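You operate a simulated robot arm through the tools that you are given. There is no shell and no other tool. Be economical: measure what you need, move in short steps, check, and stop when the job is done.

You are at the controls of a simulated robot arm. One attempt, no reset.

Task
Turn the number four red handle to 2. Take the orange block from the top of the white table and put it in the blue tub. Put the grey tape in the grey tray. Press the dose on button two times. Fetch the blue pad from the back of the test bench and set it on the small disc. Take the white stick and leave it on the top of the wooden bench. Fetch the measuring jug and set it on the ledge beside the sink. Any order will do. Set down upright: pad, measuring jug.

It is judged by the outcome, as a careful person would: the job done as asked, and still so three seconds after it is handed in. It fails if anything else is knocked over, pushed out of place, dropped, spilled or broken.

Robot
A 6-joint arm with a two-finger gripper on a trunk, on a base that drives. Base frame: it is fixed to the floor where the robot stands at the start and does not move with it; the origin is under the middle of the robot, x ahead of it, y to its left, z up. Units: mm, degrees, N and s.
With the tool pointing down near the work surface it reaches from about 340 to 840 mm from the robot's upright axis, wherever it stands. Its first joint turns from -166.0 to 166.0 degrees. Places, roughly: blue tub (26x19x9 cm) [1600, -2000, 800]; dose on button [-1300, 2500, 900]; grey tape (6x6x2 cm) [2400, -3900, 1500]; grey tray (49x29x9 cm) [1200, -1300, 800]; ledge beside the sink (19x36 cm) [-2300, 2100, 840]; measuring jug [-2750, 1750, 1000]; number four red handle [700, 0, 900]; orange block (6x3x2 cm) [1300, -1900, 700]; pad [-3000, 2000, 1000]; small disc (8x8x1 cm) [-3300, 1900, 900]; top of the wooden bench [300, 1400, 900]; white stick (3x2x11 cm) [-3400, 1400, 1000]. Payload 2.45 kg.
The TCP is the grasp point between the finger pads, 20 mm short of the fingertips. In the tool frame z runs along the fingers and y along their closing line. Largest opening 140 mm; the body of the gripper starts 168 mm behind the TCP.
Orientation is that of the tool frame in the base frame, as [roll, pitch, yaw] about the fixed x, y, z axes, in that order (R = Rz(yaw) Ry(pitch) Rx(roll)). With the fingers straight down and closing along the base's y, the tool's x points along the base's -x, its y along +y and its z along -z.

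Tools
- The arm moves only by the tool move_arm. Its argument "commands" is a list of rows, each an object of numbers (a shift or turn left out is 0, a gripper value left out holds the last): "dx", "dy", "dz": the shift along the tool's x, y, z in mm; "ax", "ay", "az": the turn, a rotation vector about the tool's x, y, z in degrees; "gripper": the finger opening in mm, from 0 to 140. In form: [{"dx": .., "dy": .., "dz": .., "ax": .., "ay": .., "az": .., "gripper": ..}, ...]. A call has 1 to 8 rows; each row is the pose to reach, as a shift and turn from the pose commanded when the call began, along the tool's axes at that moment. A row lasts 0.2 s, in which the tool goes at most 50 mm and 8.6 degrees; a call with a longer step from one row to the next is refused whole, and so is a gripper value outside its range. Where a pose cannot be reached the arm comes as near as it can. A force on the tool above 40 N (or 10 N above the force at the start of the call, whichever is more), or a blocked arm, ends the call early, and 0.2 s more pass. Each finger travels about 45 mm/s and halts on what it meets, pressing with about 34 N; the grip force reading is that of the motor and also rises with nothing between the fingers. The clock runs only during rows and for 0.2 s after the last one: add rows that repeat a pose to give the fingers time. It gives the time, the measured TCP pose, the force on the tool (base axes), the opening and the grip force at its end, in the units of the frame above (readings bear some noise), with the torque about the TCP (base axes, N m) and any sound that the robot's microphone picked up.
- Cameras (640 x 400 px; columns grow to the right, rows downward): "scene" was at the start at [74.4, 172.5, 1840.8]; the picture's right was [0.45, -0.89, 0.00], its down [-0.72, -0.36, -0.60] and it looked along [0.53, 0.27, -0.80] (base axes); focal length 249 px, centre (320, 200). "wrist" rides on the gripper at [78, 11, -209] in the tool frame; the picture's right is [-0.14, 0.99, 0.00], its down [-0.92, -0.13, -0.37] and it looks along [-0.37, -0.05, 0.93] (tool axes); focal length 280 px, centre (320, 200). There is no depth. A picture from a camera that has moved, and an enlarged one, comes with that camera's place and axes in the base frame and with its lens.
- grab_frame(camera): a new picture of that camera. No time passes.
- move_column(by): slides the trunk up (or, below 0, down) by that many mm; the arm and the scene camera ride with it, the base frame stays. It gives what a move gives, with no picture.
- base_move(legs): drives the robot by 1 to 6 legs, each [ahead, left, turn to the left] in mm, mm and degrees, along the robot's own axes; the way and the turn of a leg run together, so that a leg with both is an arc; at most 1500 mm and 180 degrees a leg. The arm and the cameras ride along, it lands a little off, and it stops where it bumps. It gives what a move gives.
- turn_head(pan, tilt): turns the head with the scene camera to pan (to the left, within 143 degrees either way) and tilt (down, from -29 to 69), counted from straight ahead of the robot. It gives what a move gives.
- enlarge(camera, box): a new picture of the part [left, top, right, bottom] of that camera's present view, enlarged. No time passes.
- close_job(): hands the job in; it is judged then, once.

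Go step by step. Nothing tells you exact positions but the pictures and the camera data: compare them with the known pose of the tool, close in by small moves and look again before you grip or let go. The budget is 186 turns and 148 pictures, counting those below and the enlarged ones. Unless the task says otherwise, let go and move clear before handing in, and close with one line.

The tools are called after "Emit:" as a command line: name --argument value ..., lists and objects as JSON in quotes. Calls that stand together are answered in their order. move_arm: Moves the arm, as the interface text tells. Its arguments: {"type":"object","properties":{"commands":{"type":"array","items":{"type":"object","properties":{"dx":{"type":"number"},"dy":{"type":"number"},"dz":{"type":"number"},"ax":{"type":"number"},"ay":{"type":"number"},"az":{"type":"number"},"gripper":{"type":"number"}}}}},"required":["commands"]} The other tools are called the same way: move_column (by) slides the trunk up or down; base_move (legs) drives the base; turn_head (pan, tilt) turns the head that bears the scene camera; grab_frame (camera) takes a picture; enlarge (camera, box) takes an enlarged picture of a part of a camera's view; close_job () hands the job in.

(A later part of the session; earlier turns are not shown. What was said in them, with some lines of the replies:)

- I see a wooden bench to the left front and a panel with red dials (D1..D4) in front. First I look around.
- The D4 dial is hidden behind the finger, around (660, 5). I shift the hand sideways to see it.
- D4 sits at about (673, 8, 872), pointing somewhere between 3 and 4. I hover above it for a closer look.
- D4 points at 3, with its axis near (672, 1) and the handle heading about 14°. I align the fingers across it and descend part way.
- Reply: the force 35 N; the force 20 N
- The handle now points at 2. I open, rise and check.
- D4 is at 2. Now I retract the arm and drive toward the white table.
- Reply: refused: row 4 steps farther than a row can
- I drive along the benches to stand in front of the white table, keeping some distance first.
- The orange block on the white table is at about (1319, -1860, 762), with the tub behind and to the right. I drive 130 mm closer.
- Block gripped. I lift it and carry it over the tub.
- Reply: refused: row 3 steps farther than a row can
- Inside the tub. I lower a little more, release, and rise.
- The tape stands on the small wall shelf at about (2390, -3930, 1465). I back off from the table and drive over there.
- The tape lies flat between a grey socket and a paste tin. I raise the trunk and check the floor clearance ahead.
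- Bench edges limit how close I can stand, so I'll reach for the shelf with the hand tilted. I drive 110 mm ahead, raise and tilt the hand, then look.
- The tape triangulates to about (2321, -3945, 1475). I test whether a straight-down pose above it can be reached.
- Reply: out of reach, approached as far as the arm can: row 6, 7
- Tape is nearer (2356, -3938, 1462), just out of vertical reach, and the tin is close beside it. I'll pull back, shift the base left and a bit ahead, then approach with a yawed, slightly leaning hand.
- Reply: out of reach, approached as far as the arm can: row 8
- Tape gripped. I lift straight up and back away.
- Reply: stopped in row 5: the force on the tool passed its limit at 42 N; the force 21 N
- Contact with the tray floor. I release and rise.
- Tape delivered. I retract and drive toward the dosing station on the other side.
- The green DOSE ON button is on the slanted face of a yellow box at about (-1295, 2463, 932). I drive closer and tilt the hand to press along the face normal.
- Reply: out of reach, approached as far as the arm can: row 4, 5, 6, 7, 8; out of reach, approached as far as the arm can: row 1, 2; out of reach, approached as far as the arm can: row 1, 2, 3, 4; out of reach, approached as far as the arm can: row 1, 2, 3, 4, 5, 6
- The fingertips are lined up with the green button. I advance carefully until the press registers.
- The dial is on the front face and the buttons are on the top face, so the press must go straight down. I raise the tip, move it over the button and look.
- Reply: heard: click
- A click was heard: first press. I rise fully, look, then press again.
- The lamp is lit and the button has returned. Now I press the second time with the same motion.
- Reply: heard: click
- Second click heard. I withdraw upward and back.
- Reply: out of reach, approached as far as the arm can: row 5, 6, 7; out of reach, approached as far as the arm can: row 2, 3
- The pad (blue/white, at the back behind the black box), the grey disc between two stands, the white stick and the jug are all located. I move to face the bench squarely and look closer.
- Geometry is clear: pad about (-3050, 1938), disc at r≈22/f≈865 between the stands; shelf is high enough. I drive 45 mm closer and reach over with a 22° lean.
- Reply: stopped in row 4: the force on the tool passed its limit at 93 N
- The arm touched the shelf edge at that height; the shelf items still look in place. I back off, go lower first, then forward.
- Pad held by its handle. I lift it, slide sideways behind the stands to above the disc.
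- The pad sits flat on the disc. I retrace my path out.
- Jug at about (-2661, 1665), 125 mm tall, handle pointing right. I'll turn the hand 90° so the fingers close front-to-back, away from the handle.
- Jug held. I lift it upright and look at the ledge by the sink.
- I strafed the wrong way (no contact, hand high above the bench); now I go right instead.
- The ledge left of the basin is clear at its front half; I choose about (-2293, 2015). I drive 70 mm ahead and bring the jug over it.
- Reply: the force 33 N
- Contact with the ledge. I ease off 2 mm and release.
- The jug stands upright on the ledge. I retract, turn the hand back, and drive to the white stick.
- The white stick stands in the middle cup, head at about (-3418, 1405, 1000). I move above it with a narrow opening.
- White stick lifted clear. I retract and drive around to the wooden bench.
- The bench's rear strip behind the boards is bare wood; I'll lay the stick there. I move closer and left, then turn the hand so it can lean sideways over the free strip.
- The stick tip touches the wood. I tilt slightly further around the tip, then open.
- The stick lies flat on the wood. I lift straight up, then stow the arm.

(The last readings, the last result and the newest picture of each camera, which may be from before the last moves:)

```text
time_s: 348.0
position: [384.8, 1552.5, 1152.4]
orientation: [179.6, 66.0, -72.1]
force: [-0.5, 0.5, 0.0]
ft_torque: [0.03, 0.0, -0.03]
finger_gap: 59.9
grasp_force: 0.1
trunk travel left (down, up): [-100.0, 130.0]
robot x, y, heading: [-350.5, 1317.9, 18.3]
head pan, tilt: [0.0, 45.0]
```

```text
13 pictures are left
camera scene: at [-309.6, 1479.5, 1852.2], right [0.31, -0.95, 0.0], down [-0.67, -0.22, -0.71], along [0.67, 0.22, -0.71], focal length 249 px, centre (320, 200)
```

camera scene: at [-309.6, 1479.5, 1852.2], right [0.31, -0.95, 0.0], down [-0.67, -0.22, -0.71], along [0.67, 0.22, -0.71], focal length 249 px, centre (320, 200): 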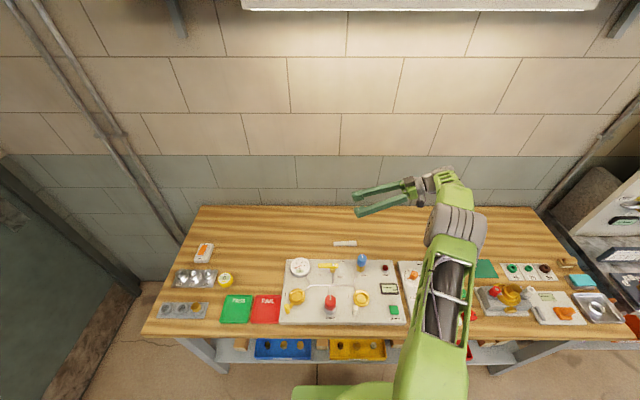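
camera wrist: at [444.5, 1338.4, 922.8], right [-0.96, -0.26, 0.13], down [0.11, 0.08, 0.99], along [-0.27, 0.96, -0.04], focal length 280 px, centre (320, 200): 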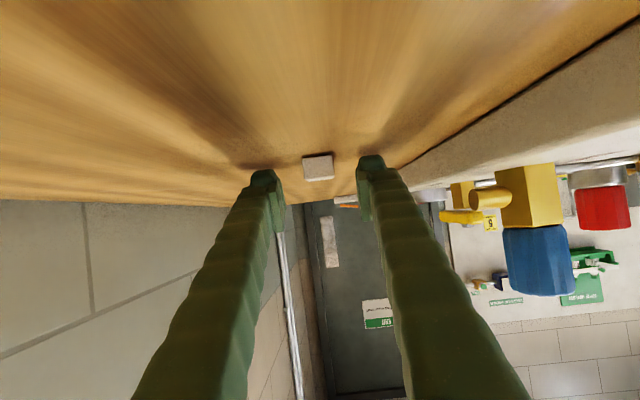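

Emit:
base_move --legs '[[-300, 0, 0]]'

Emit:
turn_head --pan -60 --tilt 30

Emit:
enlarge --camera "scene" --box '[220, 100, 420, 260]'

```text
time_s: 350.1
position: [103.0, 1459.9, 1151.1]
orientation: [179.7, 66.1, -71.8]
force: [-0.6, 0.5, 0.0]
ft_torque: [-0.01, -0.02, -0.01]
finger_gap: 60.0
grasp_force: 0.2
trunk travel left (down, up): [-100.0, 130.0]
robot x, y, heading: [-631.0, 1222.8, 18.4]
head pan, tilt: [0.0, 45.0]
```

```text
time_s: 351.4
position: [104.5, 1459.8, 1150.5]
orientation: [179.5, 66.1, -71.9]
force: [-0.4, 0.3, 1.3]
ft_torque: [0.03, -0.01, 0.02]
finger_gap: 60.0
grasp_force: 0.1
trunk travel left (down, up): [-100.0, 130.0]
robot x, y, heading: [-630.3, 1224.9, 18.4]
head pan, tilt: [-60.0, 30.0]
```

```text
2.50 times, centred on (320, 180) of scene
camera zoom: at [-600.9, 1300.0, 1874.7], right [-0.66, -0.75, 0.0], down [-0.37, 0.33, -0.87], along [0.65, -0.57, -0.5], focal length 623 px, centre (320, 250)
```

zoom: 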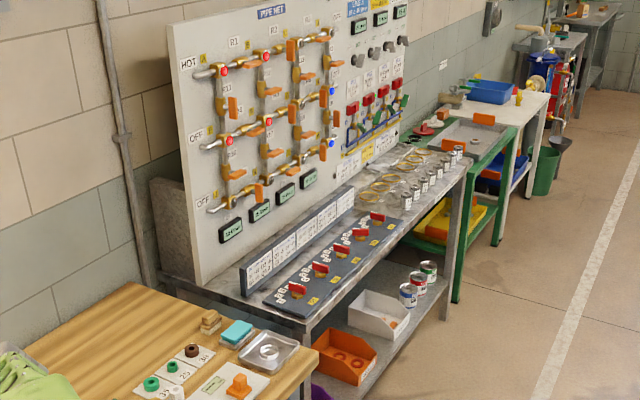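

All seven items are done and the arm is clear, so I hand the job in.

Emit:
close_job

```text
The job is handed in.
```

All seven items are done and handed in. The D4 handle is at 2, the orange block is in the blue tub, and the tape is in the grey tray. Dose on was pressed twice, with a click each time. The pad sits upright on the disc, the jug stands upright on the ledge by the sink, and the white stick lies flat on the wooden bench. On the way to the pad the arm bumped the wall shelf above the test bench. The items on it stayed in place in the pictures taken afterwards.
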